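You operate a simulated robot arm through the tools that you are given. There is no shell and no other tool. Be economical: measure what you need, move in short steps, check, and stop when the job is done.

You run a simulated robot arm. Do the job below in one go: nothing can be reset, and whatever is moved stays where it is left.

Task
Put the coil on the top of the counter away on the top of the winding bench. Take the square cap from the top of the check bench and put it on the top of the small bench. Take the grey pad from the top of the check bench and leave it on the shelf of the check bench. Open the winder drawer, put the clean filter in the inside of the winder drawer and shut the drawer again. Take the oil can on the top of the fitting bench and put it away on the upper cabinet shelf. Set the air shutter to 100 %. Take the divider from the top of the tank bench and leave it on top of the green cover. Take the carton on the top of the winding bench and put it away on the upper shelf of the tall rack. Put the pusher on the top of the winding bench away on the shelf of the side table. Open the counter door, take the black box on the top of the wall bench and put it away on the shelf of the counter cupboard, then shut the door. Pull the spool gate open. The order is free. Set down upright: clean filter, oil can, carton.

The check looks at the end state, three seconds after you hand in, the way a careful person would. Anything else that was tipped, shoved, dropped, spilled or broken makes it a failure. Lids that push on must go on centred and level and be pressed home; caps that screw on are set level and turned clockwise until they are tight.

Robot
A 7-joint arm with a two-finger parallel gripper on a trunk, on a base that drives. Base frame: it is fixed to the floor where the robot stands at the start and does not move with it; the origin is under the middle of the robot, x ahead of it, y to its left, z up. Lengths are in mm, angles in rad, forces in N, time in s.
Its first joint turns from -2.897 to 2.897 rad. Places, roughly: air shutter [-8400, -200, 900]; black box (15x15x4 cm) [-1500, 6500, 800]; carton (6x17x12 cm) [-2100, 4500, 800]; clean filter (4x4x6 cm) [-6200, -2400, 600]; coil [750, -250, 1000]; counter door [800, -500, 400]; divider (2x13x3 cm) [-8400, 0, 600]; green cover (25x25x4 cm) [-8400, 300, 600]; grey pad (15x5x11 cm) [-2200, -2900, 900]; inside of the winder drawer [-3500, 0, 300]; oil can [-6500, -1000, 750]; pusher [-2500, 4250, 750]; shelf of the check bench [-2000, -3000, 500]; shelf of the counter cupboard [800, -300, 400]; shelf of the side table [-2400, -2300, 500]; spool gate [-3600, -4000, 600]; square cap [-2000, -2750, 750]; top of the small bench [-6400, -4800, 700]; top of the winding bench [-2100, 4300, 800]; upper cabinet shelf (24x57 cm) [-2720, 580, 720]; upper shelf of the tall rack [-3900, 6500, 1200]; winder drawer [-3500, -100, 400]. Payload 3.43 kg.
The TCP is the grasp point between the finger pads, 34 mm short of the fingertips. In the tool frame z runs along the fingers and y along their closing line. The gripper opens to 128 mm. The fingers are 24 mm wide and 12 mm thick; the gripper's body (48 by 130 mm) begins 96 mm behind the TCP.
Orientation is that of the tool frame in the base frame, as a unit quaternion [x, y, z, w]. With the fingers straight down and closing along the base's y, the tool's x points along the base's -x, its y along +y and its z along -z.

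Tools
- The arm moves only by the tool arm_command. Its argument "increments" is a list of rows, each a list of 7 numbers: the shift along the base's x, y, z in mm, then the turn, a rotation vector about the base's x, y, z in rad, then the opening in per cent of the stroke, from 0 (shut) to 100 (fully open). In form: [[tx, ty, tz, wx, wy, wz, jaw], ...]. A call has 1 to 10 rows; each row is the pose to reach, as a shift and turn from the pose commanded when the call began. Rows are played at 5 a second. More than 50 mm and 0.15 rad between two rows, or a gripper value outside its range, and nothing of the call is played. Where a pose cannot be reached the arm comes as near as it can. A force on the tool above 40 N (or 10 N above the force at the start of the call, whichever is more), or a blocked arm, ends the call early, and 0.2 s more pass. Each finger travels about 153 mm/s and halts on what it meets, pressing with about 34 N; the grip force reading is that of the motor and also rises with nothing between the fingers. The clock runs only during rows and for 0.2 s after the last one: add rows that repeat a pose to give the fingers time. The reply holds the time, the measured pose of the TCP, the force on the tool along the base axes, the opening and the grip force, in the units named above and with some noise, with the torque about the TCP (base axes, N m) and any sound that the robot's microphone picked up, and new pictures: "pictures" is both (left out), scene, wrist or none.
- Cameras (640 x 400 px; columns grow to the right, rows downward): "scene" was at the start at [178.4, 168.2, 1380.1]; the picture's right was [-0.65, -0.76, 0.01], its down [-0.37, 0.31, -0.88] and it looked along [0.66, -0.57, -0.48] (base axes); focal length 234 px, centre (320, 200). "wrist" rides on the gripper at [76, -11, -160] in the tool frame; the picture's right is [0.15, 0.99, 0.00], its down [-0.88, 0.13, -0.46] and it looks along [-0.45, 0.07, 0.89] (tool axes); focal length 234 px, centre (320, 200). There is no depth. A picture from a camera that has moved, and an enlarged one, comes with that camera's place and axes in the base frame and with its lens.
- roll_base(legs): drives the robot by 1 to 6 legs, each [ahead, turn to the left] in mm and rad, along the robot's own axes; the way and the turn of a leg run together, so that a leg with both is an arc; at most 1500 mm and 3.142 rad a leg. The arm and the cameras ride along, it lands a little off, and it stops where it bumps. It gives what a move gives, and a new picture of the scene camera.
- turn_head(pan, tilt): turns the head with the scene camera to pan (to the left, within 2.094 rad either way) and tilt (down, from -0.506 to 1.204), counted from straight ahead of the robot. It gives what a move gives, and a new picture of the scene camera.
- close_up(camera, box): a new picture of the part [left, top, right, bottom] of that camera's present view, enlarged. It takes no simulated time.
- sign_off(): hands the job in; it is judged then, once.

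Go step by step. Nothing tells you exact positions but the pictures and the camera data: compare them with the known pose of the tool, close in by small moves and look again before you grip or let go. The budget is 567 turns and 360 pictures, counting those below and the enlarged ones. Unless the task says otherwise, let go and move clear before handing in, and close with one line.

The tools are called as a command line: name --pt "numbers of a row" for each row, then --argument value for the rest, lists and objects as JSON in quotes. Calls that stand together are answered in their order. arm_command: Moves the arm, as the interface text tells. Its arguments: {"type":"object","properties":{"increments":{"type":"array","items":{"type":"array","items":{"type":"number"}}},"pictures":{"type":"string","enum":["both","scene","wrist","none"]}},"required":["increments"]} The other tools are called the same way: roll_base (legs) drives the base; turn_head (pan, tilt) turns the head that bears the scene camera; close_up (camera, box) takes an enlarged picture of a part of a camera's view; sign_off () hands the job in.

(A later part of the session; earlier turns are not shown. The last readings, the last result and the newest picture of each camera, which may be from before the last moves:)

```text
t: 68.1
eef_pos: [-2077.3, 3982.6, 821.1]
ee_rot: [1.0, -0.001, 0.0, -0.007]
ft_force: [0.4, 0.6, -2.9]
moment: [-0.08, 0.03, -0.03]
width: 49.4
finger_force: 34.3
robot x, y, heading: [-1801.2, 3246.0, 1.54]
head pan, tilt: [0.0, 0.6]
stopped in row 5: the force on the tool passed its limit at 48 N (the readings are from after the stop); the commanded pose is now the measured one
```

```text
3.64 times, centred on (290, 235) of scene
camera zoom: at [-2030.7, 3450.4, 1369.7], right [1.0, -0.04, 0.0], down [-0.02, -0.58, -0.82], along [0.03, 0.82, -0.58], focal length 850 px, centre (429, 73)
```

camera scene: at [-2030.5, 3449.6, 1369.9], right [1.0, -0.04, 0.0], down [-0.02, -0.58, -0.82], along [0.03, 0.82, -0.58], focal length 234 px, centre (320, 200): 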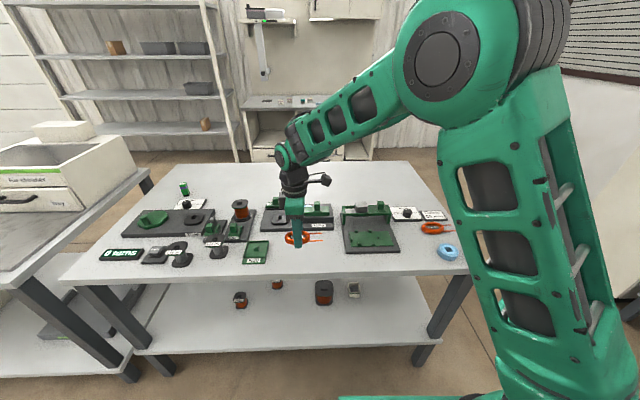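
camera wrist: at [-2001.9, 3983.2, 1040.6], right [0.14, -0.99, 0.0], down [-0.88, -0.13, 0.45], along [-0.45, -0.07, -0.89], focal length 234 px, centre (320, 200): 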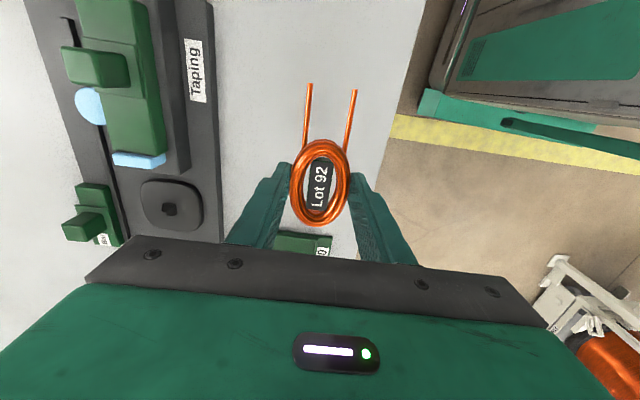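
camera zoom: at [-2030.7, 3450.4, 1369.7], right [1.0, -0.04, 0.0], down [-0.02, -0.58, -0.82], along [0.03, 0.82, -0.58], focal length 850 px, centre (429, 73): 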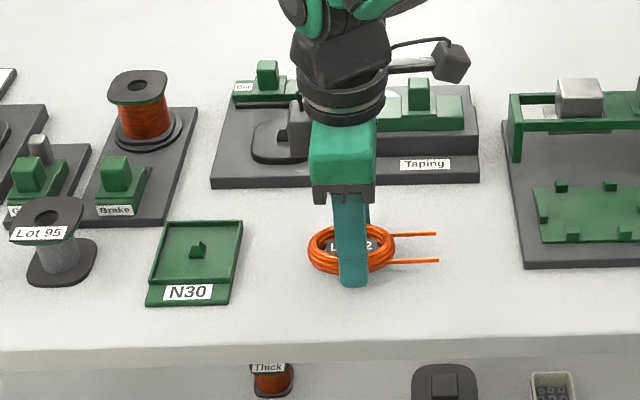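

The arm stopped on a contact. I'll look to see what touched.

turn_head --pan -0.15 --tilt 0.75

close_up --camera "wrist" --box '[0, 0, 640, 400]'

```text
t: 68.8
eef_pos: [-2078.0, 3982.7, 822.4]
ee_rot: [1.0, 0.0, 0.0, -0.008]
ft_force: [-1.2, 0.6, -2.0]
moment: [0.01, 0.0, -0.01]
width: 49.3
finger_force: 33.9
robot x, y, heading: [-1803.1, 3242.8, 1.535]
head pan, tilt: [-0.15, 0.75]
camera scene: at [-2018.4, 3442.6, 1357.1], right [0.98, -0.18, 0.0], down [-0.13, -0.68, -0.72], along [0.13, 0.71, -0.69], focal length 234 px, centre (320, 200)
```

scene: 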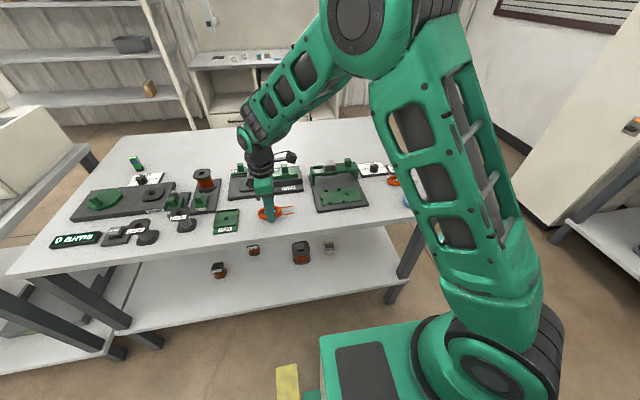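

```text
1.00 times, centred on (320, 200) of wrist (not enlarged: the box is as wide or as high as the picture)
camera zoom: at [-2001.6, 3991.3, 980.9], right [0.14, -0.99, -0.02], down [-0.88, -0.14, 0.45], along [-0.45, -0.05, -0.89], focal length 234 px, centre (320, 200)
```

zoom: 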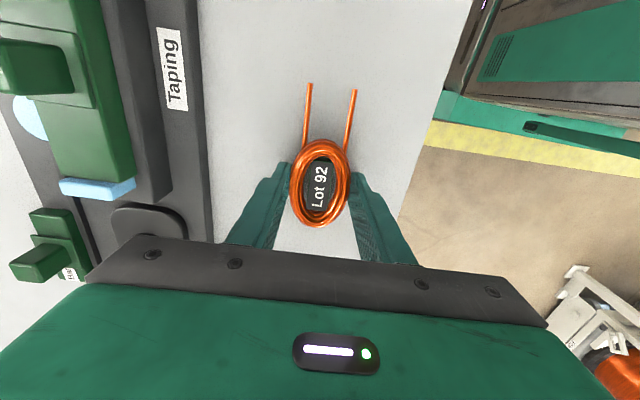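

The edges triangulate to a bench top near z 780, so that was probably the bench itself. I'll ease down in 2 mm steps.

arm_command --pt "0 0 -2 -0.015 0 0 0" --pt "0 0 -4 -0.015 0 0 0" --pt "0 0 -6 -0.015 0 0 0" --pt "0 0 -8 -0.015 0 0 0" --pictures "none"

close_up --camera "scene" --box '[220, 140, 340, 250]'

```text
t: 69.8
eef_pos: [-2077.5, 3983.0, 815.4]
ee_rot: [1.0, -0.001, 0.0, -0.001]
ft_force: [0.3, -0.2, 1.3]
moment: [0.06, 0.1, 0.01]
width: 49.4
finger_force: 34.3
robot x, y, heading: [-1802.1, 3246.0, 1.533]
head pan, tilt: [-0.15, 0.75]
```

```text
3.64 times, centred on (280, 195) of scene
camera zoom: at [-2018.3, 3442.5, 1357.1], right [0.98, -0.18, 0.0], down [-0.13, -0.68, -0.72], along [0.13, 0.71, -0.69], focal length 850 px, centre (466, 218)
```

zoom: 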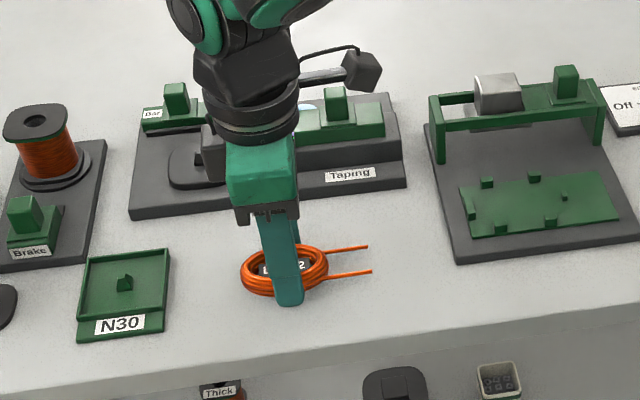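

The weight is coming off: contact at TCP z ≈ 815. I'll go 1 mm further, open, and rise.

arm_command --pt "0 0 -1 0 0 0 0" --pt "0 0 -1 0 0 0 42" --pt "0 0 -1 0 0 0 55" --pt "0 0 -1 0 0 0 60" --pt "0 0 15 0 0 0 60" --pt "0 0 45 0 0 0 60" --pt "0 0 90 0 0 0 60" --pt "0 0 135 0 0 0 60"

```text
t: 71.6
eef_pos: [-2077.6, 3984.9, 947.4]
ee_rot: [1.0, -0.001, 0.001, 0.0]
ft_force: [-0.6, 0.7, -0.2]
moment: [-0.01, -0.01, -0.02]
width: 77.0
finger_force: 0.0
robot x, y, heading: [-1801.0, 3243.7, 1.533]
head pan, tilt: [-0.15, 0.75]
camera scene: at [-2018.5, 3442.9, 1357.1], right [0.98, -0.18, 0.0], down [-0.13, -0.68, -0.72], along [0.13, 0.71, -0.69], focal length 234 px, centre (320, 200)
camera wrist: at [-2001.6, 3995.5, 1106.6], right [0.14, -0.99, 0.0], down [-0.88, -0.13, 0.45], along [-0.45, -0.07, -0.89], focal length 234 px, centre (320, 200)
```

scene: 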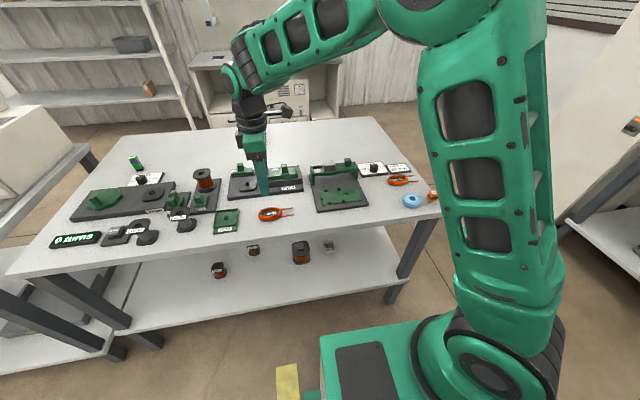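
wrist: 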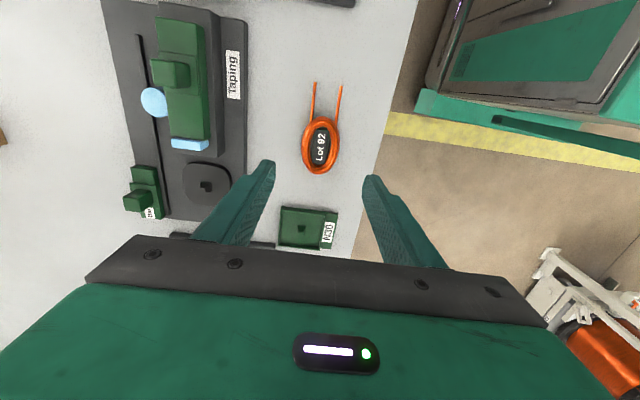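

The coil is down on the bench. Next, a closer look at the bench for the carton and the pusher.

turn_head --pan 0.05 --tilt 0.5

close_up --camera "scene" --box '[80, 130, 320, 280]'

close_up --camera "scene" --box '[20, 0, 260, 150]'

```text
t: 72.4
eef_pos: [-2077.2, 3983.9, 947.9]
ee_rot: [1.0, -0.001, -0.001, 0.0]
ft_force: [0.4, -0.7, 0.8]
moment: [0.02, -0.01, 0.02]
width: 76.8
finger_force: 0.1
robot x, y, heading: [-1804.0, 3244.3, 1.534]
head pan, tilt: [0.051, 0.499]
camera scene: at [-2035.0, 3452.4, 1378.9], right [1.0, 0.01, 0.0], down [0.01, -0.49, -0.87], along [-0.01, 0.87, -0.49], focal length 234 px, centre (320, 200)
```

scene: 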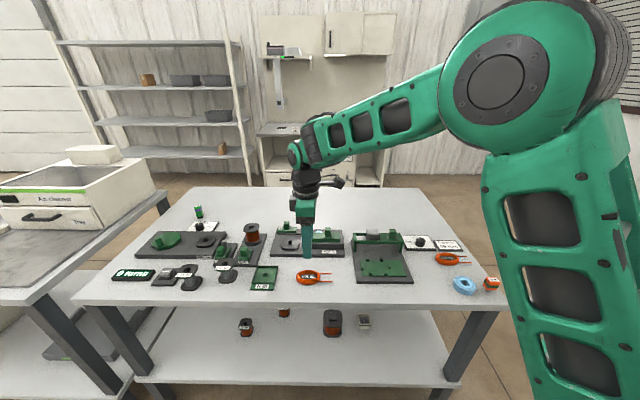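

```text
2.67 times, centred on (200, 205) of scene
camera zoom: at [-2035.0, 3452.4, 1378.9], right [1.0, 0.01, 0.0], down [0.01, -0.49, -0.87], along [-0.01, 0.87, -0.49], focal length 623 px, centre (640, 187)
```

zoom: 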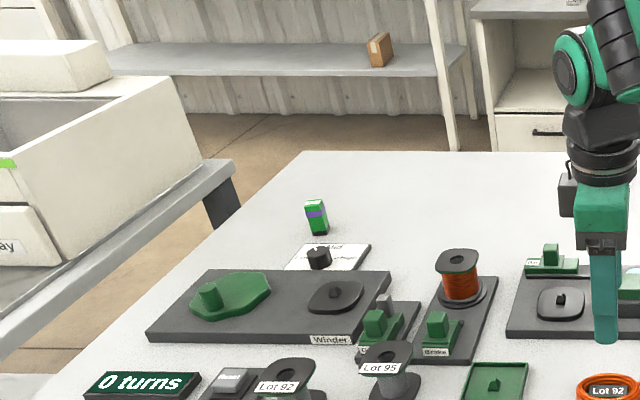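

```text
2.67 times, centred on (140, 75) of scene
camera zoom: at [-2035.0, 3452.4, 1378.9], right [1.0, 0.01, 0.0], down [0.01, -0.49, -0.87], along [-0.01, 0.87, -0.49], focal length 623 px, centre (800, 533)
```

zoom: 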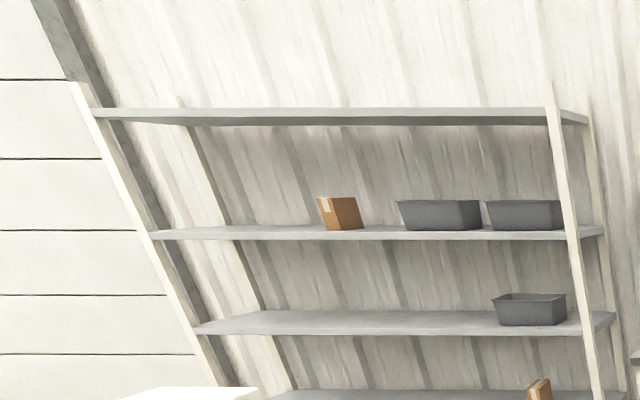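

The rack's upper shelf (second from top) has free space. I'll raise the arm aside to see the carton.

arm_command --pt "30 0 35 0 0 0 90" --pt "60 0 70 0 0 0 90" --pt "90 0 105 0 0 0 90" --pt "120 0 140 0 0 0 90" --pt "150 0 175 0 0 0 90" --pt "180 0 210 0 0 0 90" --pt "180 0 210 0 0 0 90" --pictures "wrist"

close_up --camera "scene" --box '[250, 150, 370, 260]'

close_up --camera "scene" --box '[170, 190, 250, 250]'

```text
t: 74.0
eef_pos: [-1896.5, 3984.1, 1159.3]
ee_rot: [1.0, 0.0, -0.001, 0.0]
ft_force: [-0.5, 0.3, -0.5]
moment: [-0.01, 0.0, -0.03]
width: 115.2
finger_force: 0.1
robot x, y, heading: [-1803.3, 3241.4, 1.536]
head pan, tilt: [0.051, 0.499]
camera wrist: at [-1820.3, 3995.9, 1318.5], right [0.14, -0.99, 0.0], down [-0.88, -0.13, 0.46], along [-0.45, -0.07, -0.89], focal length 234 px, centre (320, 200)
```

wrist: 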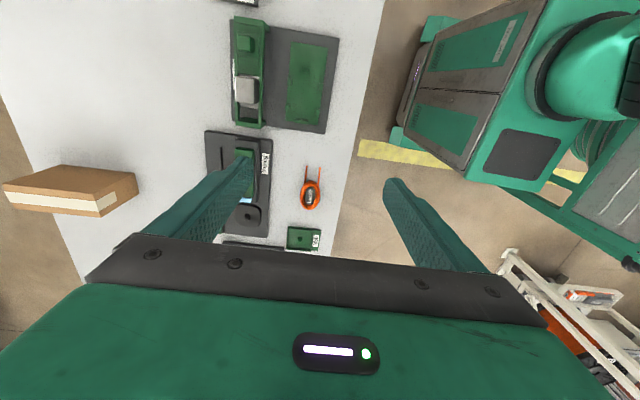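

```text
3.64 times, centred on (310, 205) of scene
camera zoom: at [-2035.0, 3452.4, 1378.9], right [1.0, 0.02, 0.0], down [0.01, -0.49, -0.87], along [-0.01, 0.87, -0.49], focal length 850 px, centre (356, 182)
```

zoom: 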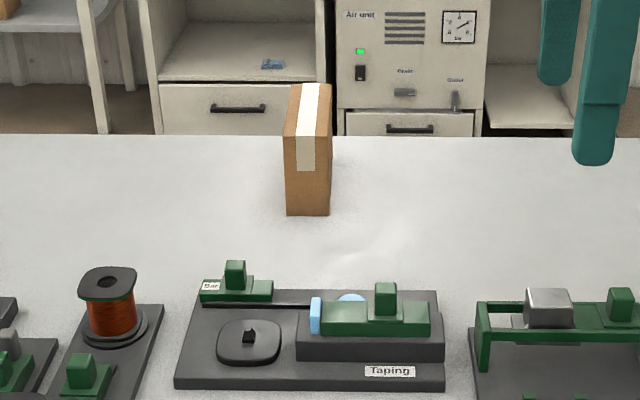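

```text
6.67 times, centred on (210, 220) of scene
camera zoom: at [-2035.0, 3452.4, 1378.9], right [1.0, 0.02, 0.0], down [0.01, -0.49, -0.87], along [-0.01, 0.87, -0.49], focal length 1558 px, centre (1053, 67)
```

zoom: 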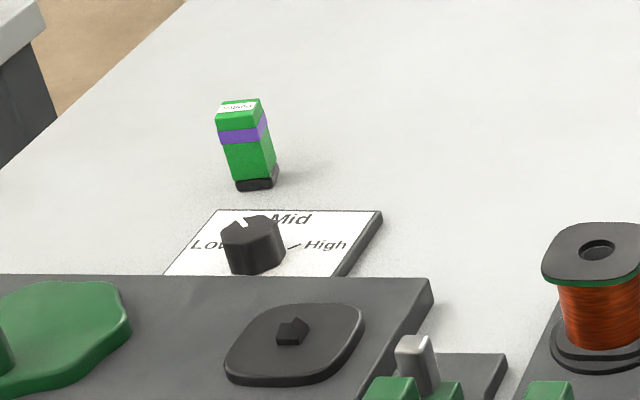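

The green block with the purple band is the pusher (standing near [-2600, 4346]); the carton's centre is near [-2108, 4508], too far from this side. I'll tuck the arm and drive around to the back of the bench.

arm_command --pt "0 -45 20 0 0 0 90" --pt "0 -90 40 0 0 0 90" --pt "0 -135 60 0 0 0 90" --pt "0 -180 80 0 0 0 90" --pt "0 -225 90 0 0 0 90" --pt "0 -260 90 0 0 0 90" --pt "0 -260 90 0 0 0 90" --pictures "none"

roll_base --legs '[[-300, 0], [0, -1.566], [940, 0], [0, 1.6]]'

```text
t: 75.6
eef_pos: [-1897.4, 3722.1, 1248.3]
ee_rot: [1.0, -0.001, 0.0, 0.0]
ft_force: [0.0, 0.4, 1.0]
moment: [0.0, 0.01, 0.0]
width: 115.2
finger_force: 0.0
robot x, y, heading: [-1800.6, 3244.2, 1.54]
head pan, tilt: [0.051, 0.499]
```

```text
t: 91.0
eef_pos: [-1005.2, 3401.9, 1248.9]
ee_rot: [0.999, 0.036, -0.001, -0.001]
ft_force: [-0.5, -0.4, -0.1]
moment: [0.01, 0.0, -0.06]
width: 115.2
finger_force: 0.0
robot x, y, heading: [-853.5, 2931.7, 1.606]
head pan, tilt: [0.051, 0.499]
camera scene: at [-1102.3, 3122.6, 1379.0], right [1.0, 0.09, 0.0], down [0.04, -0.49, -0.87], along [-0.08, 0.87, -0.49], focal length 234 px, centre (320, 200)
```

scene: 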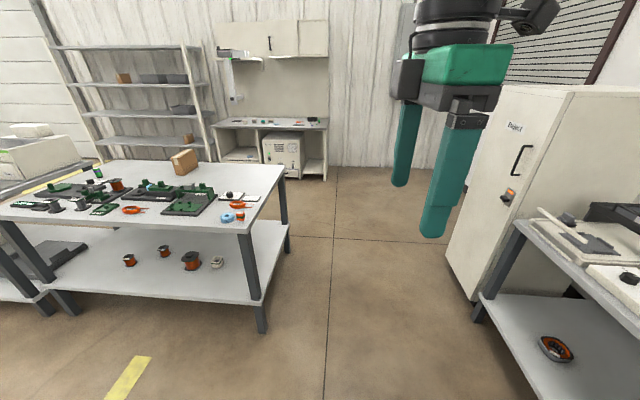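

The aisle is clear and I'm centred in it. Driving through and around to the back of the bench.

roll_base --legs '[[0, -0.035], [1500, 0], [930, 0], [0, 1.571], [1230, 0], [0, 1.571]]'

turn_head --pan 0.0 --tilt 0.6

```text
t: 117.9
eef_pos: [-1988.1, 4856.5, 1254.3]
ee_rot: [-0.016, 1.0, -0.007, 0.001]
ft_force: [0.4, -0.1, 0.5]
moment: [-0.04, 0.03, 0.02]
width: 115.2
finger_force: 0.0
robot x, y, heading: [-2135.4, 5315.8, -1.566]
head pan, tilt: [0.051, 0.499]
camera scene: at [-1896.8, 5117.7, 1379.0], right [-1.0, -0.05, 0.0], down [-0.03, 0.49, -0.87], along [0.05, -0.87, -0.49], focal length 234 px, centre (320, 200)
```

scene: 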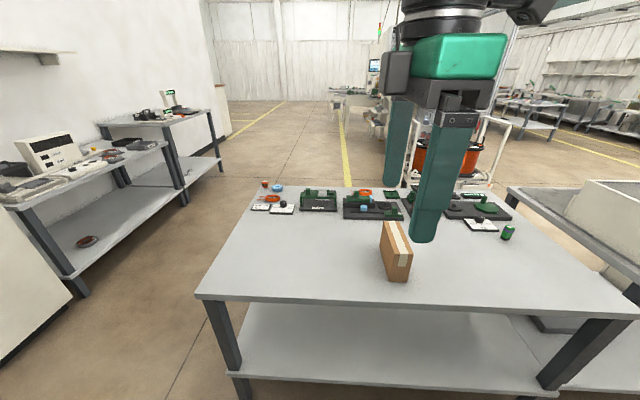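

```text
t: 118.6
eef_pos: [-1990.3, 4872.1, 1259.5]
ee_rot: [-0.017, 1.0, -0.013, -0.001]
ft_force: [-0.9, 0.2, 0.2]
moment: [0.0, 0.03, 0.01]
width: 115.1
finger_force: 0.1
robot x, y, heading: [-2134.7, 5315.6, -1.565]
head pan, tilt: [0.0, 0.6]
camera scene: at [-1901.3, 5120.2, 1369.9], right [-1.0, 0.0, 0.0], down [0.0, 0.58, -0.82], along [0.0, -0.82, -0.58], focal length 234 px, centre (320, 200)
```

scene: 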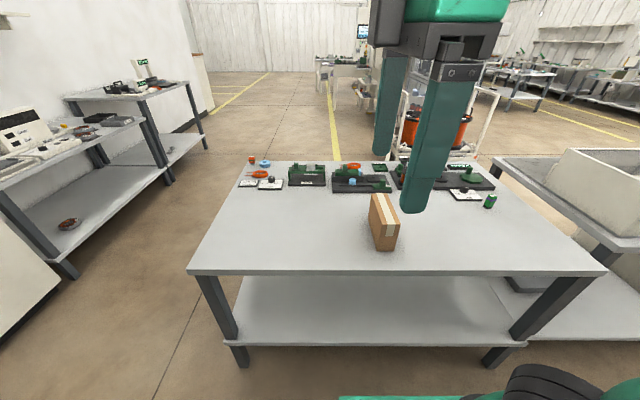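

The carton is now within reach from this side. I'll swing over it while turning the tool so the fingers close along x.

close_up --camera "scene" --box '[340, 170, 440, 270]'

arm_command --pt "-11 -33 0 0 0 -0.14 100" --pt "-22 -66 0 0 0 -0.28 100" --pt "-33 -100 0 0 0 -0.42 100" --pt "-44 -133 0 0 0 -0.56 100" --pt "-55 -166 0 0 0 -0.7 100" --pt "-66 -200 0 0 0 -0.84 100" --pt "-77 -233 0 0 0 -0.98 100" --pt "-88 -266 0 0 0 -1.12 100" --pt "-99 -300 0 0 0 -1.26 100" --pt "-110 -333 0 0 0 -1.4 100" --pictures "none"

arm_command --pt "-5 -15 -20 0 0 -0.13 100" --pt "-8 -30 -60 0 0 -0.2 100" --pt "-8 -35 -100 0 0 -0.2 100" --pt "-8 -35 -140 0 0 -0.2 100" --pt "-8 -35 -180 0 0 -0.2 100" --pt "-8 -35 -180 0 0 -0.2 100"

```text
4.00 times, centred on (390, 220) of scene
camera zoom: at [-1901.3, 5120.2, 1369.9], right [-1.0, 0.0, 0.0], down [0.0, 0.58, -0.82], along [0.0, -0.82, -0.58], focal length 935 px, centre (40, 120)
```

zoom: 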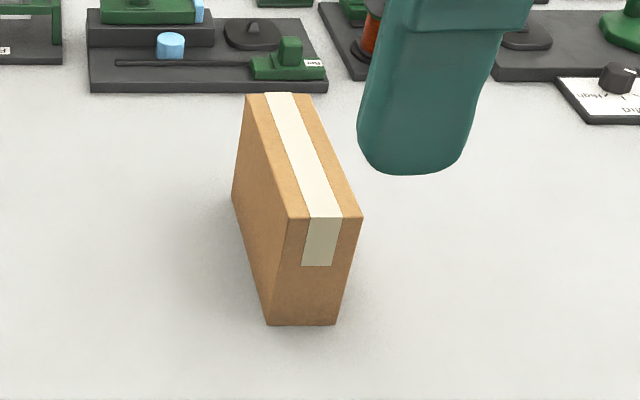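

```text
t: 120.8
eef_pos: [-2099.2, 4539.2, 1261.4]
ee_rot: [0.632, 0.775, -0.01, -0.009]
ft_force: [-0.1, 0.7, 1.0]
moment: [-0.04, -0.02, -0.01]
width: 127.9
finger_force: 0.0
robot x, y, heading: [-2135.4, 5317.4, -1.567]
head pan, tilt: [0.0, 0.6]
```

```text
t: 122.2
eef_pos: [-2107.7, 4503.9, 1079.6]
ee_rot: [0.705, 0.709, -0.009, -0.01]
ft_force: [-0.8, 0.4, 0.7]
moment: [-0.02, 0.04, 0.01]
width: 128.0
finger_force: 0.0
robot x, y, heading: [-2135.4, 5316.6, -1.57]
head pan, tilt: [0.0, 0.6]
camera scene: at [-1901.4, 5120.1, 1369.9], right [-1.0, 0.0, 0.0], down [0.0, 0.58, -0.82], along [0.0, -0.82, -0.58], focal length 234 px, centre (320, 200)
camera wrist: at [-2113.4, 4579.2, 1237.6], right [0.99, 0.15, -0.03], down [0.15, -0.88, 0.45], along [0.04, -0.45, -0.89], focal length 234 px, centre (320, 200)
```

scene: 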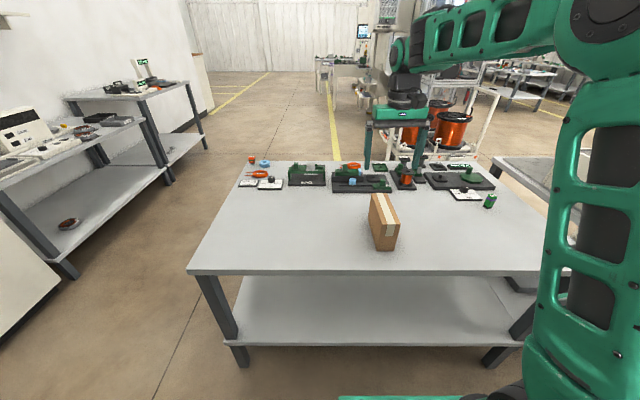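
wrist: 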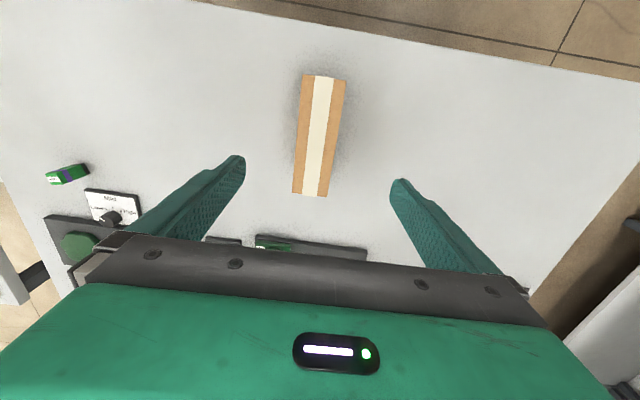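

Carton: centre [-2117, 4500], top z 901, long side along y. I'll pitch the tool 45° forward so the later rack entry is easy, and come down astride it.

arm_command --pt "0 5 0 -0.13 -0.02 0 100" --pt "-3 10 0 -0.26 -0.028 0 100" --pt "-6 10 0 -0.39 -0.028 0 100" --pt "-9 10 0 -0.52 -0.028 0 100" --pt "-9 10 -10 -0.65 -0.028 0 100" --pt "-9 10 -40 -0.785 -0.028 0 100" --pt "-9 10 -80 -0.785 -0.028 0 100" --pt "-9 10 -80 -0.785 -0.028 0 100"

```text
t: 124.0
eef_pos: [-2114.5, 4515.2, 998.8]
ee_rot: [0.656, 0.651, -0.27, 0.27]
ft_force: [-0.3, 0.5, 0.5]
moment: [-0.02, 0.02, 0.02]
width: 128.2
finger_force: 0.2
robot x, y, heading: [-2136.9, 5316.4, -1.567]
head pan, tilt: [0.0, 0.6]
camera scene: at [-1901.4, 5120.3, 1369.9], right [-1.0, 0.0, 0.0], down [0.0, 0.58, -0.82], along [0.0, -0.82, -0.58], focal length 234 px, centre (320, 200)
camera wrist: at [-2124.8, 4681.3, 1057.8], right [0.99, 0.1, -0.1], down [0.13, -0.3, 0.94], along [0.06, -0.95, -0.31], focal length 234 px, centre (320, 200)
```

scene: 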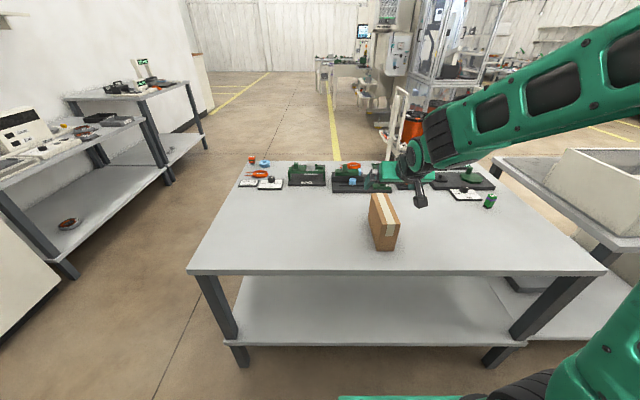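
wrist: 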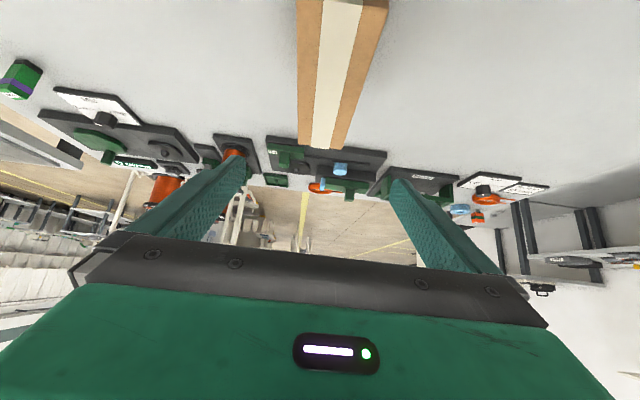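

Good alignment. Descending astride the carton and closing.

arm_command --pt "-2 -3 -40 0 0 0 100" --pt "-2 -3 -80 0 0 0 100" --pt "-2 -3 -110 0 0 0 100" --pt "-2 -3 -130 0 0 0 100" --pt "-2 -3 -130 0 0 0 100"

close_up --camera "scene" --box '[330, 160, 450, 270]'

```text
t: 125.2
eef_pos: [-2120.2, 4510.4, 869.5]
ee_rot: [0.656, 0.651, -0.27, 0.27]
ft_force: [0.5, -0.4, 0.3]
moment: [-0.01, 0.0, 0.01]
width: 128.0
finger_force: 0.0
robot x, y, heading: [-2133.4, 5315.7, -1.573]
head pan, tilt: [0.0, 0.6]
camera scene: at [-1901.4, 5120.2, 1369.9], right [-1.0, 0.0, 0.0], down [0.0, 0.58, -0.82], along [0.0, -0.82, -0.58], focal length 234 px, centre (320, 200)
camera wrist: at [-2128.6, 4677.1, 928.0], right [0.99, 0.1, -0.1], down [0.13, -0.3, 0.94], along [0.06, -0.95, -0.31], focal length 234 px, centre (320, 200)
```

scene: 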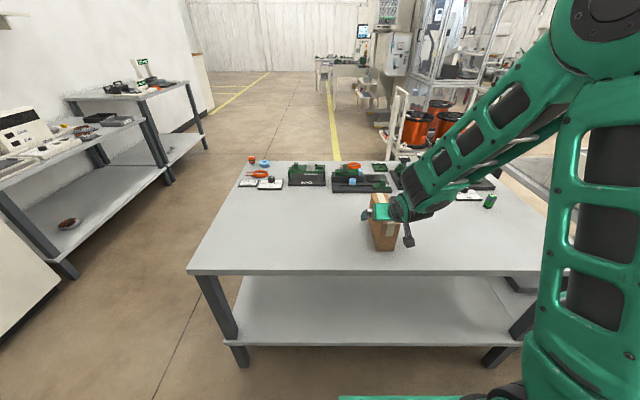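
wrist: 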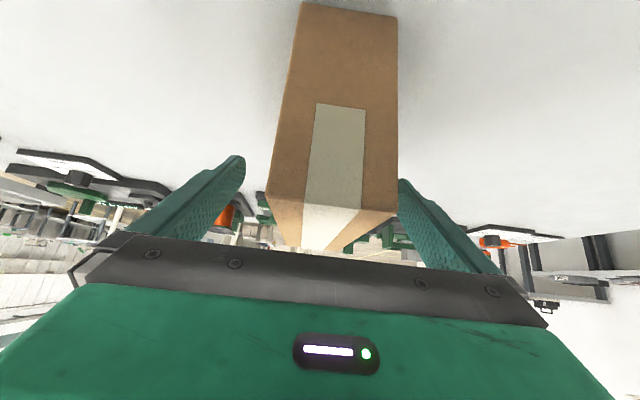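

```text
3.64 times, centred on (390, 215) of scene
camera zoom: at [-1901.4, 5120.2, 1369.9], right [-1.0, 0.0, 0.0], down [0.0, 0.58, -0.82], along [0.0, -0.82, -0.58], focal length 850 px, centre (66, 146)
```

zoom: 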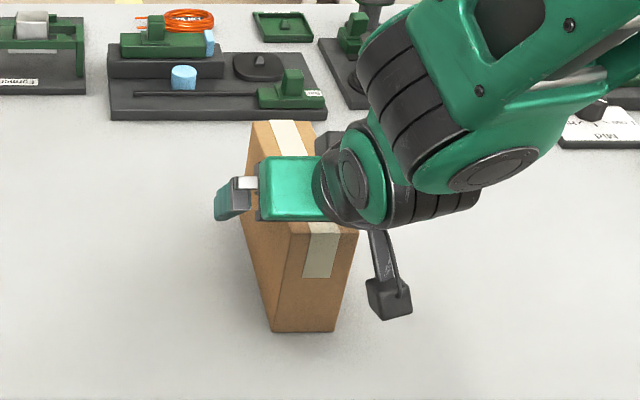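

The fingers straddle the carton. Closing.

arm_command --pt "0 0 0 0 0 0 75" --pt "0 0 0 0 0 0 55" --pt "0 0 0 0 0 0 30" --pt "0 0 0 0 0 0 0" --pt "0 0 0 0 0 0 0" --pt "0 0 5 0 0 0 0" --pt "0 0 12 0 0 0 0" --pt "0 0 20 0 0 0 0"

close_up --camera "scene" --box '[330, 160, 450, 270]'

```text
t: 127.0
eef_pos: [-2117.7, 4511.3, 888.2]
ee_rot: [0.656, 0.652, -0.269, 0.27]
ft_force: [0.2, -0.2, -3.0]
moment: [0.01, -0.01, 0.03]
width: 58.0
finger_force: 34.1
robot x, y, heading: [-2137.6, 5317.2, -1.569]
head pan, tilt: [0.0, 0.6]
camera scene: at [-1901.4, 5119.9, 1369.9], right [-1.0, 0.0, 0.0], down [0.0, 0.58, -0.82], along [0.0, -0.82, -0.58], focal length 234 px, centre (320, 200)
camera wrist: at [-2128.3, 4677.7, 947.0], right [0.99, 0.1, -0.1], down [0.13, -0.3, 0.94], along [0.06, -0.95, -0.31], focal length 234 px, centre (320, 200)
```

scene: 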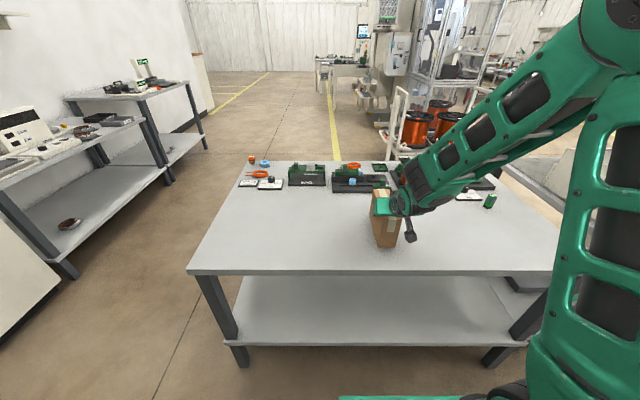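
wrist: 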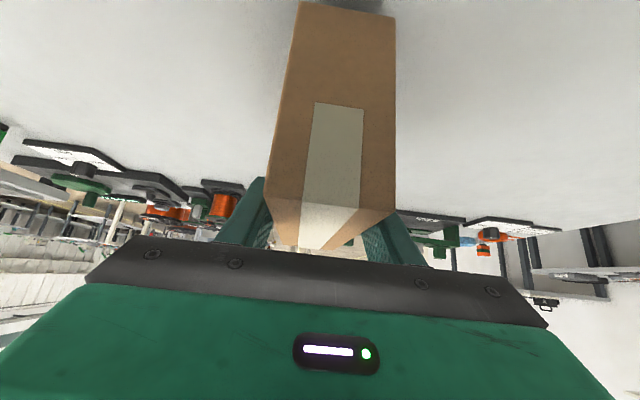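

```text
3.64 times, centred on (390, 215) of scene
camera zoom: at [-1901.4, 5119.9, 1369.9], right [-1.0, 0.0, 0.0], down [0.0, 0.58, -0.82], along [0.0, -0.82, -0.58], focal length 850 px, centre (66, 146)
```

zoom: 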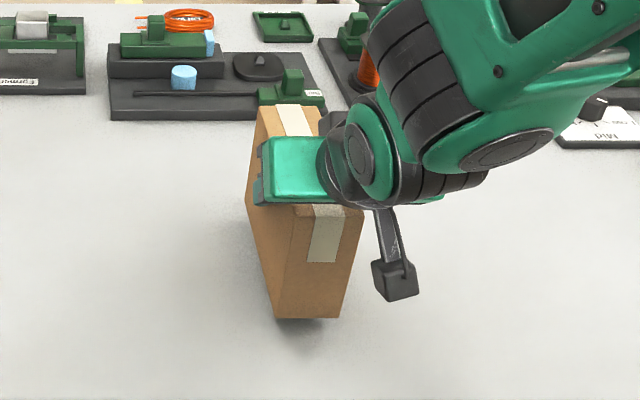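

The carton is held. Lifting slowly and drawing it in.

arm_command --pt "0 0 20 0 0 0 0" --pt "0 0 45 0 0 0 0" --pt "0 0 75 0 0 0 0" --pt "0 10 105 0 0 0 0" --pt "0 25 135 0 0 0 0" --pt "0 45 165 0 0 0 0" --pt "0 70 195 0 0 0 0" --pt "0 95 225 0 0 0 0" --pt "0 120 250 0 0 0 0" --pt "0 145 275 0 0 0 0" --pictures "none"

arm_command --pt "0 25 25 0 0 0 0" --pt "0 50 50 0 0 0 0" --pt "0 75 75 0 0 0 0" --pt "0 100 95 0 0 0 0" --pt "0 115 100 0 0 0 0" --pt "0 115 100 0 0 0 0" --pictures "wrist"

turn_head --pan -2.09 --tilt 0.3

```text
t: 129.2
eef_pos: [-2117.3, 4656.5, 1162.8]
ee_rot: [0.656, 0.651, -0.27, 0.27]
ft_force: [0.3, 0.0, -3.6]
moment: [0.01, 0.03, 0.02]
width: 57.8
finger_force: 33.7
robot x, y, heading: [-2137.1, 5314.1, -1.566]
head pan, tilt: [0.0, 0.6]
```

```text
t: 130.6
eef_pos: [-2118.8, 4771.6, 1264.2]
ee_rot: [0.656, 0.651, -0.269, 0.269]
ft_force: [0.2, 0.5, -2.4]
moment: [0.09, 0.02, 0.01]
width: 57.6
finger_force: 34.1
robot x, y, heading: [-2137.9, 5318.7, -1.569]
head pan, tilt: [0.0, 0.6]
camera wrist: at [-2128.2, 4937.7, 1322.5], right [0.99, 0.1, -0.1], down [0.13, -0.3, 0.94], along [0.06, -0.95, -0.31], focal length 234 px, centre (320, 200)
```

wrist: 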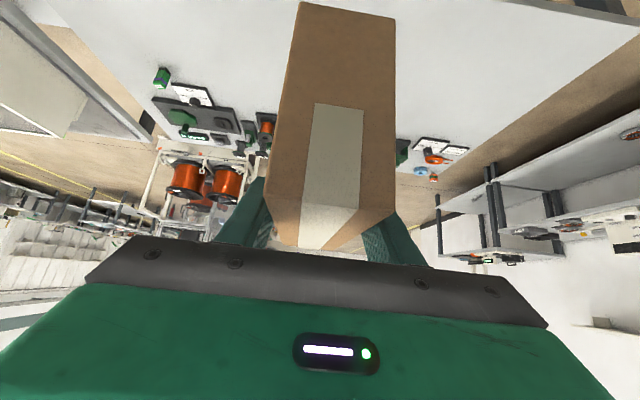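

```text
t: 132.6
eef_pos: [-2118.3, 4771.4, 1264.6]
ee_rot: [0.656, 0.651, -0.27, 0.27]
ft_force: [0.3, 0.0, -3.3]
moment: [0.04, -0.02, -0.01]
width: 57.6
finger_force: 34.3
robot x, y, heading: [-2136.3, 5317.7, -1.567]
head pan, tilt: [-2.089, 0.3]
camera scene: at [-1982.8, 5254.3, 1399.2], right [0.49, 0.87, 0.01], down [0.26, -0.13, -0.96], along [-0.83, 0.48, -0.29], focal length 234 px, centre (320, 200)
```

scene: 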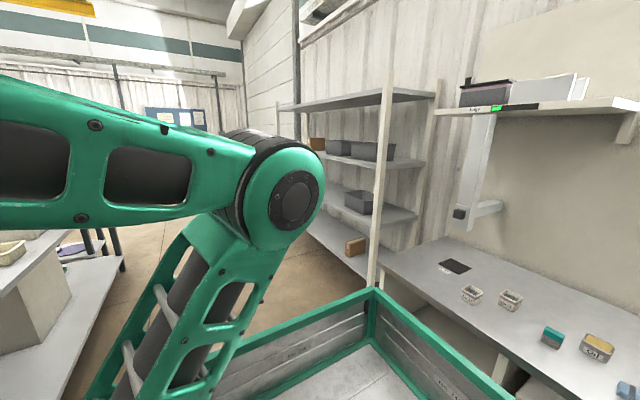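

The rack is to my right with free space at the left part of its upper shelf. I'll drive along to x ≈ -4250 and face it.

roll_base --legs '[[0, -1.571], [1500, 0], [600, 0], [0, -1.571]]'

turn_head --pan -0.1 --tilt 0.2

```text
t: 151.8
eef_pos: [-4263.7, 5900.4, 1263.8]
ee_rot: [0.656, -0.652, -0.271, -0.268]
ft_force: [0.7, 0.0, -2.3]
moment: [-0.03, -0.03, 0.0]
width: 57.8
finger_force: 33.6
robot x, y, heading: [-4250.2, 5354.2, 1.587]
head pan, tilt: [-2.089, 0.3]
camera scene: at [-4406.8, 5417.2, 1399.2], right [-0.49, -0.87, 0.01], down [-0.26, 0.13, -0.96], along [0.84, -0.47, -0.29], focal length 234 px, centre (320, 200)
```

scene: 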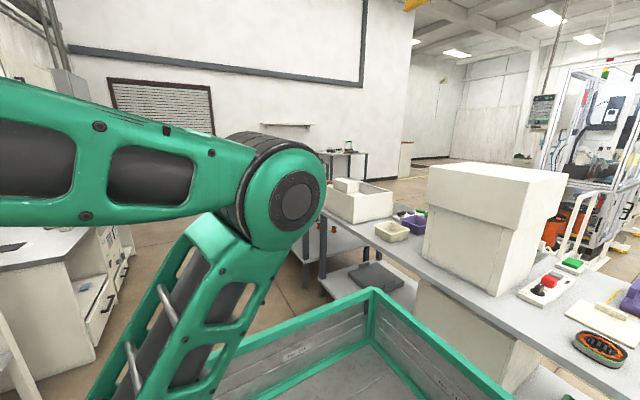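

```text
t: 153.8
eef_pos: [-4263.3, 5886.9, 1269.6]
ee_rot: [0.654, -0.65, -0.276, -0.272]
ft_force: [-0.1, 0.7, -3.7]
moment: [-0.04, 0.01, -0.03]
width: 57.8
finger_force: 33.9
robot x, y, heading: [-4252.0, 5356.0, 1.587]
head pan, tilt: [-0.099, 0.201]
camera scene: at [-4480.2, 5555.4, 1406.6], right [1.0, -0.09, 0.0], down [-0.02, -0.21, -0.98], along [0.09, 0.97, -0.21], focal length 234 px, centre (320, 200)
```

scene: 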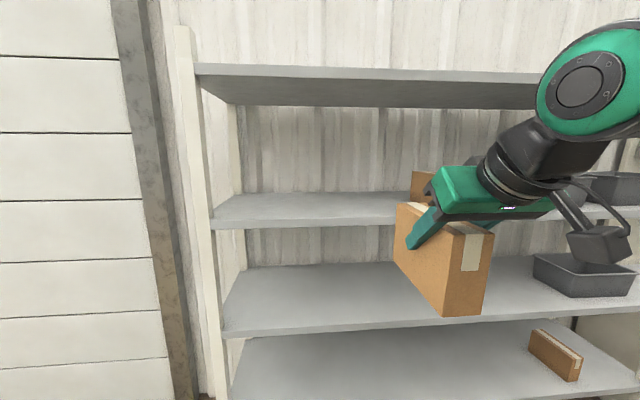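

I see the upper shelf in front, gap to the shelf above roughly 400 mm. I'll raise the carton and roll 300 mm closer.

arm_command --pt "0 0 20 0 0 0 0" --pt "0 0 45 0 0 0 0" --pt "0 0 70 0 0 0 0" --pt "0 0 85 0 0 0 0" --pt "0 0 85 0 0 0 0" --pictures "none"

roll_base --legs '[[300, 0]]'

```text
t: 155.0
eef_pos: [-4262.5, 5887.2, 1355.7]
ee_rot: [0.653, -0.651, -0.275, -0.272]
ft_force: [0.0, -0.5, -3.2]
moment: [-0.03, 0.02, 0.0]
width: 57.9
finger_force: 33.9
robot x, y, heading: [-4253.1, 5360.4, 1.583]
head pan, tilt: [-0.099, 0.201]
```

```text
t: 157.0
eef_pos: [-4269.6, 6182.4, 1355.2]
ee_rot: [0.654, -0.649, -0.276, -0.273]
ft_force: [0.0, -0.5, -2.4]
moment: [-0.01, 0.01, 0.02]
width: 57.9
finger_force: 33.4
robot x, y, heading: [-4258.1, 5655.0, 1.586]
head pan, tilt: [-0.099, 0.201]
camera scene: at [-4485.1, 5850.2, 1406.6], right [1.0, -0.08, 0.0], down [-0.02, -0.21, -0.98], along [0.08, 0.97, -0.21], focal length 234 px, centre (320, 200)
```

scene: 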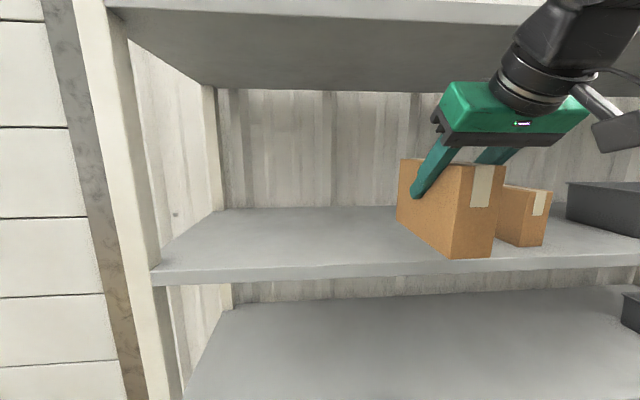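

The shelf front edge triangulates to y ≈ 6233, z ≈ 1204. I'll push the carton in to y ≈ 6350 and lower it.

arm_command --pt "0 20 0 -0.012 0 0 0" --pt "0 50 0 -0.012 0 0 0" --pt "0 80 0 -0.012 0 0 0" --pt "0 110 0 -0.012 0 0 0" --pt "0 140 0 -0.012 0 0 0" --pt "0 168 0 -0.012 0 0 0" --pt "0 168 -15 -0.012 0 0 0" --pt "0 168 -30 -0.012 0 0 0" --pt "0 168 -40 -0.012 0 0 0" --pt "0 168 -46 -0.012 0 0 0"

```text
t: 159.2
eef_pos: [-4268.7, 6332.7, 1315.9]
ee_rot: [0.655, -0.649, -0.277, -0.272]
ft_force: [-0.6, 0.7, -2.4]
moment: [-0.03, 0.03, 0.02]
width: 57.6
finger_force: 33.8
robot x, y, heading: [-4257.1, 5651.9, 1.592]
head pan, tilt: [-0.099, 0.201]
camera scene: at [-4485.1, 5850.3, 1406.6], right [1.0, -0.08, 0.0], down [-0.02, -0.21, -0.98], along [0.08, 0.97, -0.21], focal length 234 px, centre (320, 200)
camera wrist: at [-4255.4, 6166.0, 1372.4], right [-0.99, -0.11, -0.1], down [-0.13, 0.29, 0.95], along [-0.08, 0.95, -0.3], focal length 234 px, centre (320, 200)
```

scene: 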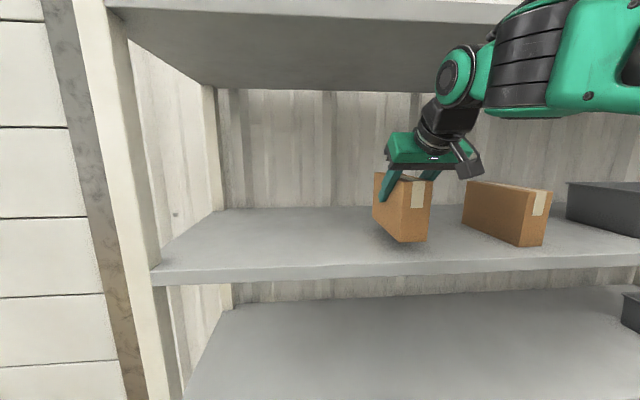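
wrist: 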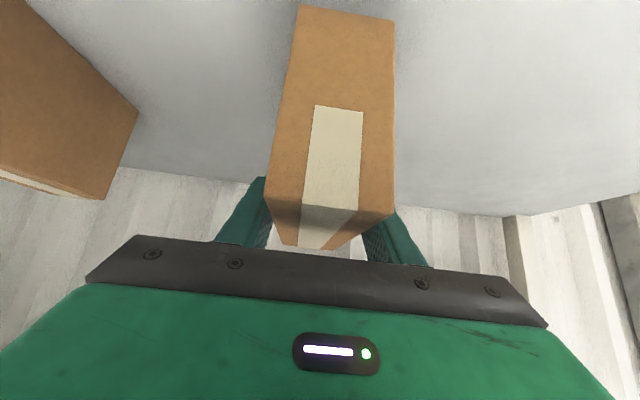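

The carton is over the shelf. Lowering in small steps.

arm_command --pt "0 0 -6 0 0 0 0" --pt "0 0 -12 0 0 0 0" --pt "0 0 -16 0 0 0 0" --pt "0 0 -19 0 0 0 0" --pt "0 0 -19 0 0 0 0" --pictures "none"

close_up --camera "scene" --box '[330, 110, 500, 290]'

```text
t: 160.4
eef_pos: [-4268.4, 6334.2, 1296.9]
ee_rot: [0.655, -0.649, -0.275, -0.272]
ft_force: [-0.4, -0.2, -3.0]
moment: [-0.02, -0.01, -0.01]
width: 57.9
finger_force: 33.5
robot x, y, heading: [-4257.8, 5650.1, 1.591]
head pan, tilt: [-0.099, 0.201]
```

```text
2.22 times, centred on (415, 200) of scene
camera zoom: at [-4485.1, 5850.2, 1406.6], right [1.0, -0.08, 0.0], down [-0.02, -0.21, -0.98], along [0.08, 0.97, -0.21], focal length 519 px, centre (109, 200)
```

zoom: 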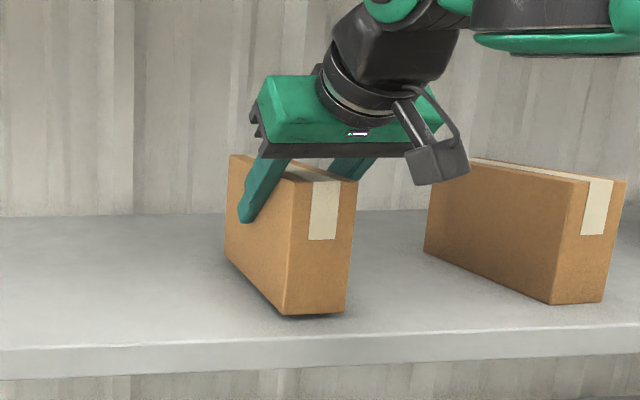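

arm_command --pt "0 0 -2 0 0 0 0" --pt "0 0 -4 0 0 0 0" --pt "0 0 -6 0 0 0 0" --pt "0 0 -6 0 0 0 0" --pictures "none"

close_up --camera "scene" --box '[330, 110, 500, 290]'

```text
t: 161.4
eef_pos: [-4268.6, 6332.6, 1291.2]
ee_rot: [0.654, -0.649, -0.276, -0.272]
ft_force: [-0.6, 0.8, 0.8]
moment: [-0.24, -0.12, 0.03]
width: 57.8
finger_force: 33.9
robot x, y, heading: [-4256.9, 5651.6, 1.584]
head pan, tilt: [-0.099, 0.201]
```

```text
2.22 times, centred on (415, 200) of scene
camera zoom: at [-4485.1, 5850.2, 1406.6], right [1.0, -0.08, 0.0], down [-0.02, -0.21, -0.98], along [0.08, 0.97, -0.21], focal length 519 px, centre (109, 200)
```

zoom: 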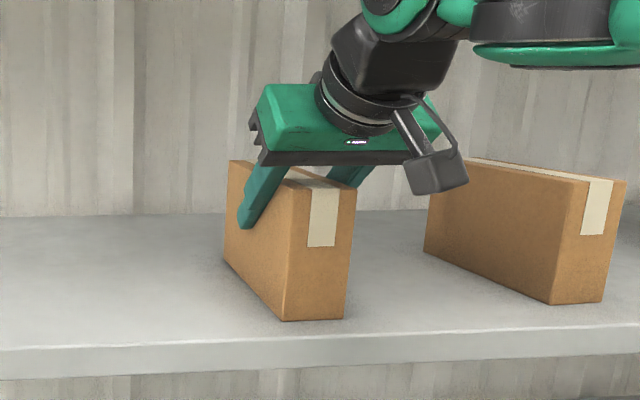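

Weight is on the shelf. I'll open and back out along the tool axis.

arm_command --pt "0 0 -1 0 0 0 50" --pt "0 0 -1 0 0 0 65" --pt "0 0 -1 0 0 0 85" --pt "0 -3 5 0 0 0 85" --pt "0 -15 20 0 0 0 85" --pt "0 -40 45 0 0 0 85" --pt "0 -75 70 0 0 0 85" --pt "0 -115 80 0 0 0 85" --pt "0 -155 80 0 0 0 85" --pictures "scene"

```text
t: 163.4
eef_pos: [-4270.5, 6181.1, 1368.9]
ee_rot: [0.655, -0.649, -0.276, -0.271]
ft_force: [0.5, -0.3, -1.0]
moment: [-0.04, -0.04, 0.0]
width: 108.9
finger_force: 0.1
robot x, y, heading: [-4256.6, 5651.8, 1.588]
head pan, tilt: [-0.099, 0.201]
camera scene: at [-4485.2, 5850.7, 1406.6], right [1.0, -0.08, 0.0], down [-0.02, -0.21, -0.98], along [0.08, 0.97, -0.21], focal length 234 px, centre (320, 200)
```

scene: 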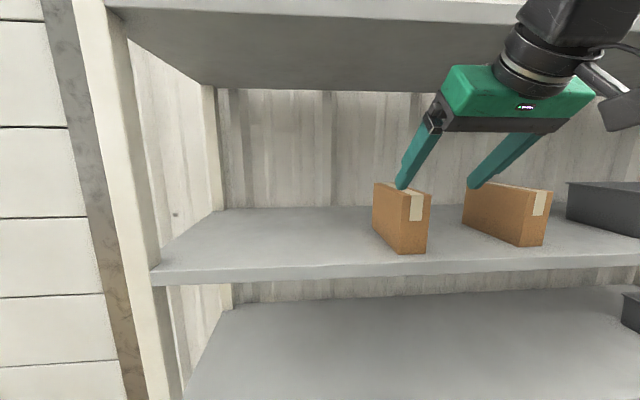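

The carton stands on the upper shelf. Next the pusher: I'll drive back to the rear of the winding bench near x = -2600.

roll_base --legs '[[-330, 0], [0, -1.588], [1500, 0], [150, 0], [0, -1.571]]'

turn_head --pan 0.1 --tilt 0.6

```text
t: 182.3
eef_pos: [-2596.8, 4856.8, 1369.9]
ee_rot: [0.64, 0.663, -0.268, 0.28]
ft_force: [-0.3, -0.2, -0.2]
moment: [-0.01, 0.01, 0.02]
width: 109.0
finger_force: 0.0
robot x, y, heading: [-2610.9, 5387.4, -1.532]
head pan, tilt: [-0.099, 0.201]
camera scene: at [-2375.3, 5194.5, 1406.6], right [-1.0, 0.06, 0.0], down [0.01, 0.21, -0.98], along [-0.06, -0.98, -0.21], focal length 234 px, centre (320, 200)
```

scene: 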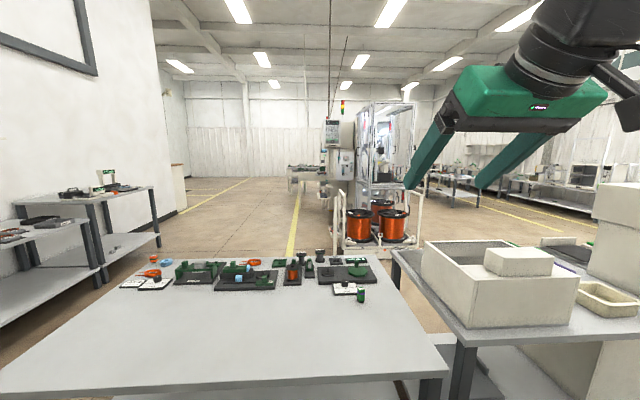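

```text
t: 183.1
eef_pos: [-2597.0, 4874.7, 1376.8]
ee_rot: [0.639, 0.66, -0.273, 0.284]
ft_force: [0.3, 1.0, 0.9]
moment: [0.03, 0.0, 0.0]
width: 108.7
finger_force: 0.1
robot x, y, heading: [-2609.0, 5381.9, -1.53]
head pan, tilt: [0.099, 0.6]
camera scene: at [-2357.5, 5200.5, 1370.0], right [-0.99, -0.14, 0.0], down [-0.08, 0.57, -0.82], along [0.12, -0.81, -0.58], focal length 234 px, centre (320, 200)
```

scene: 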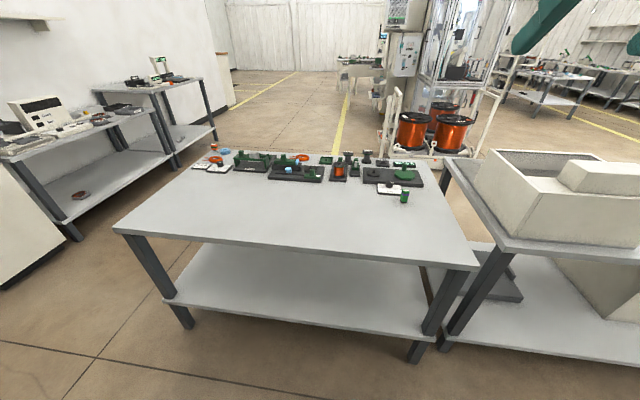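

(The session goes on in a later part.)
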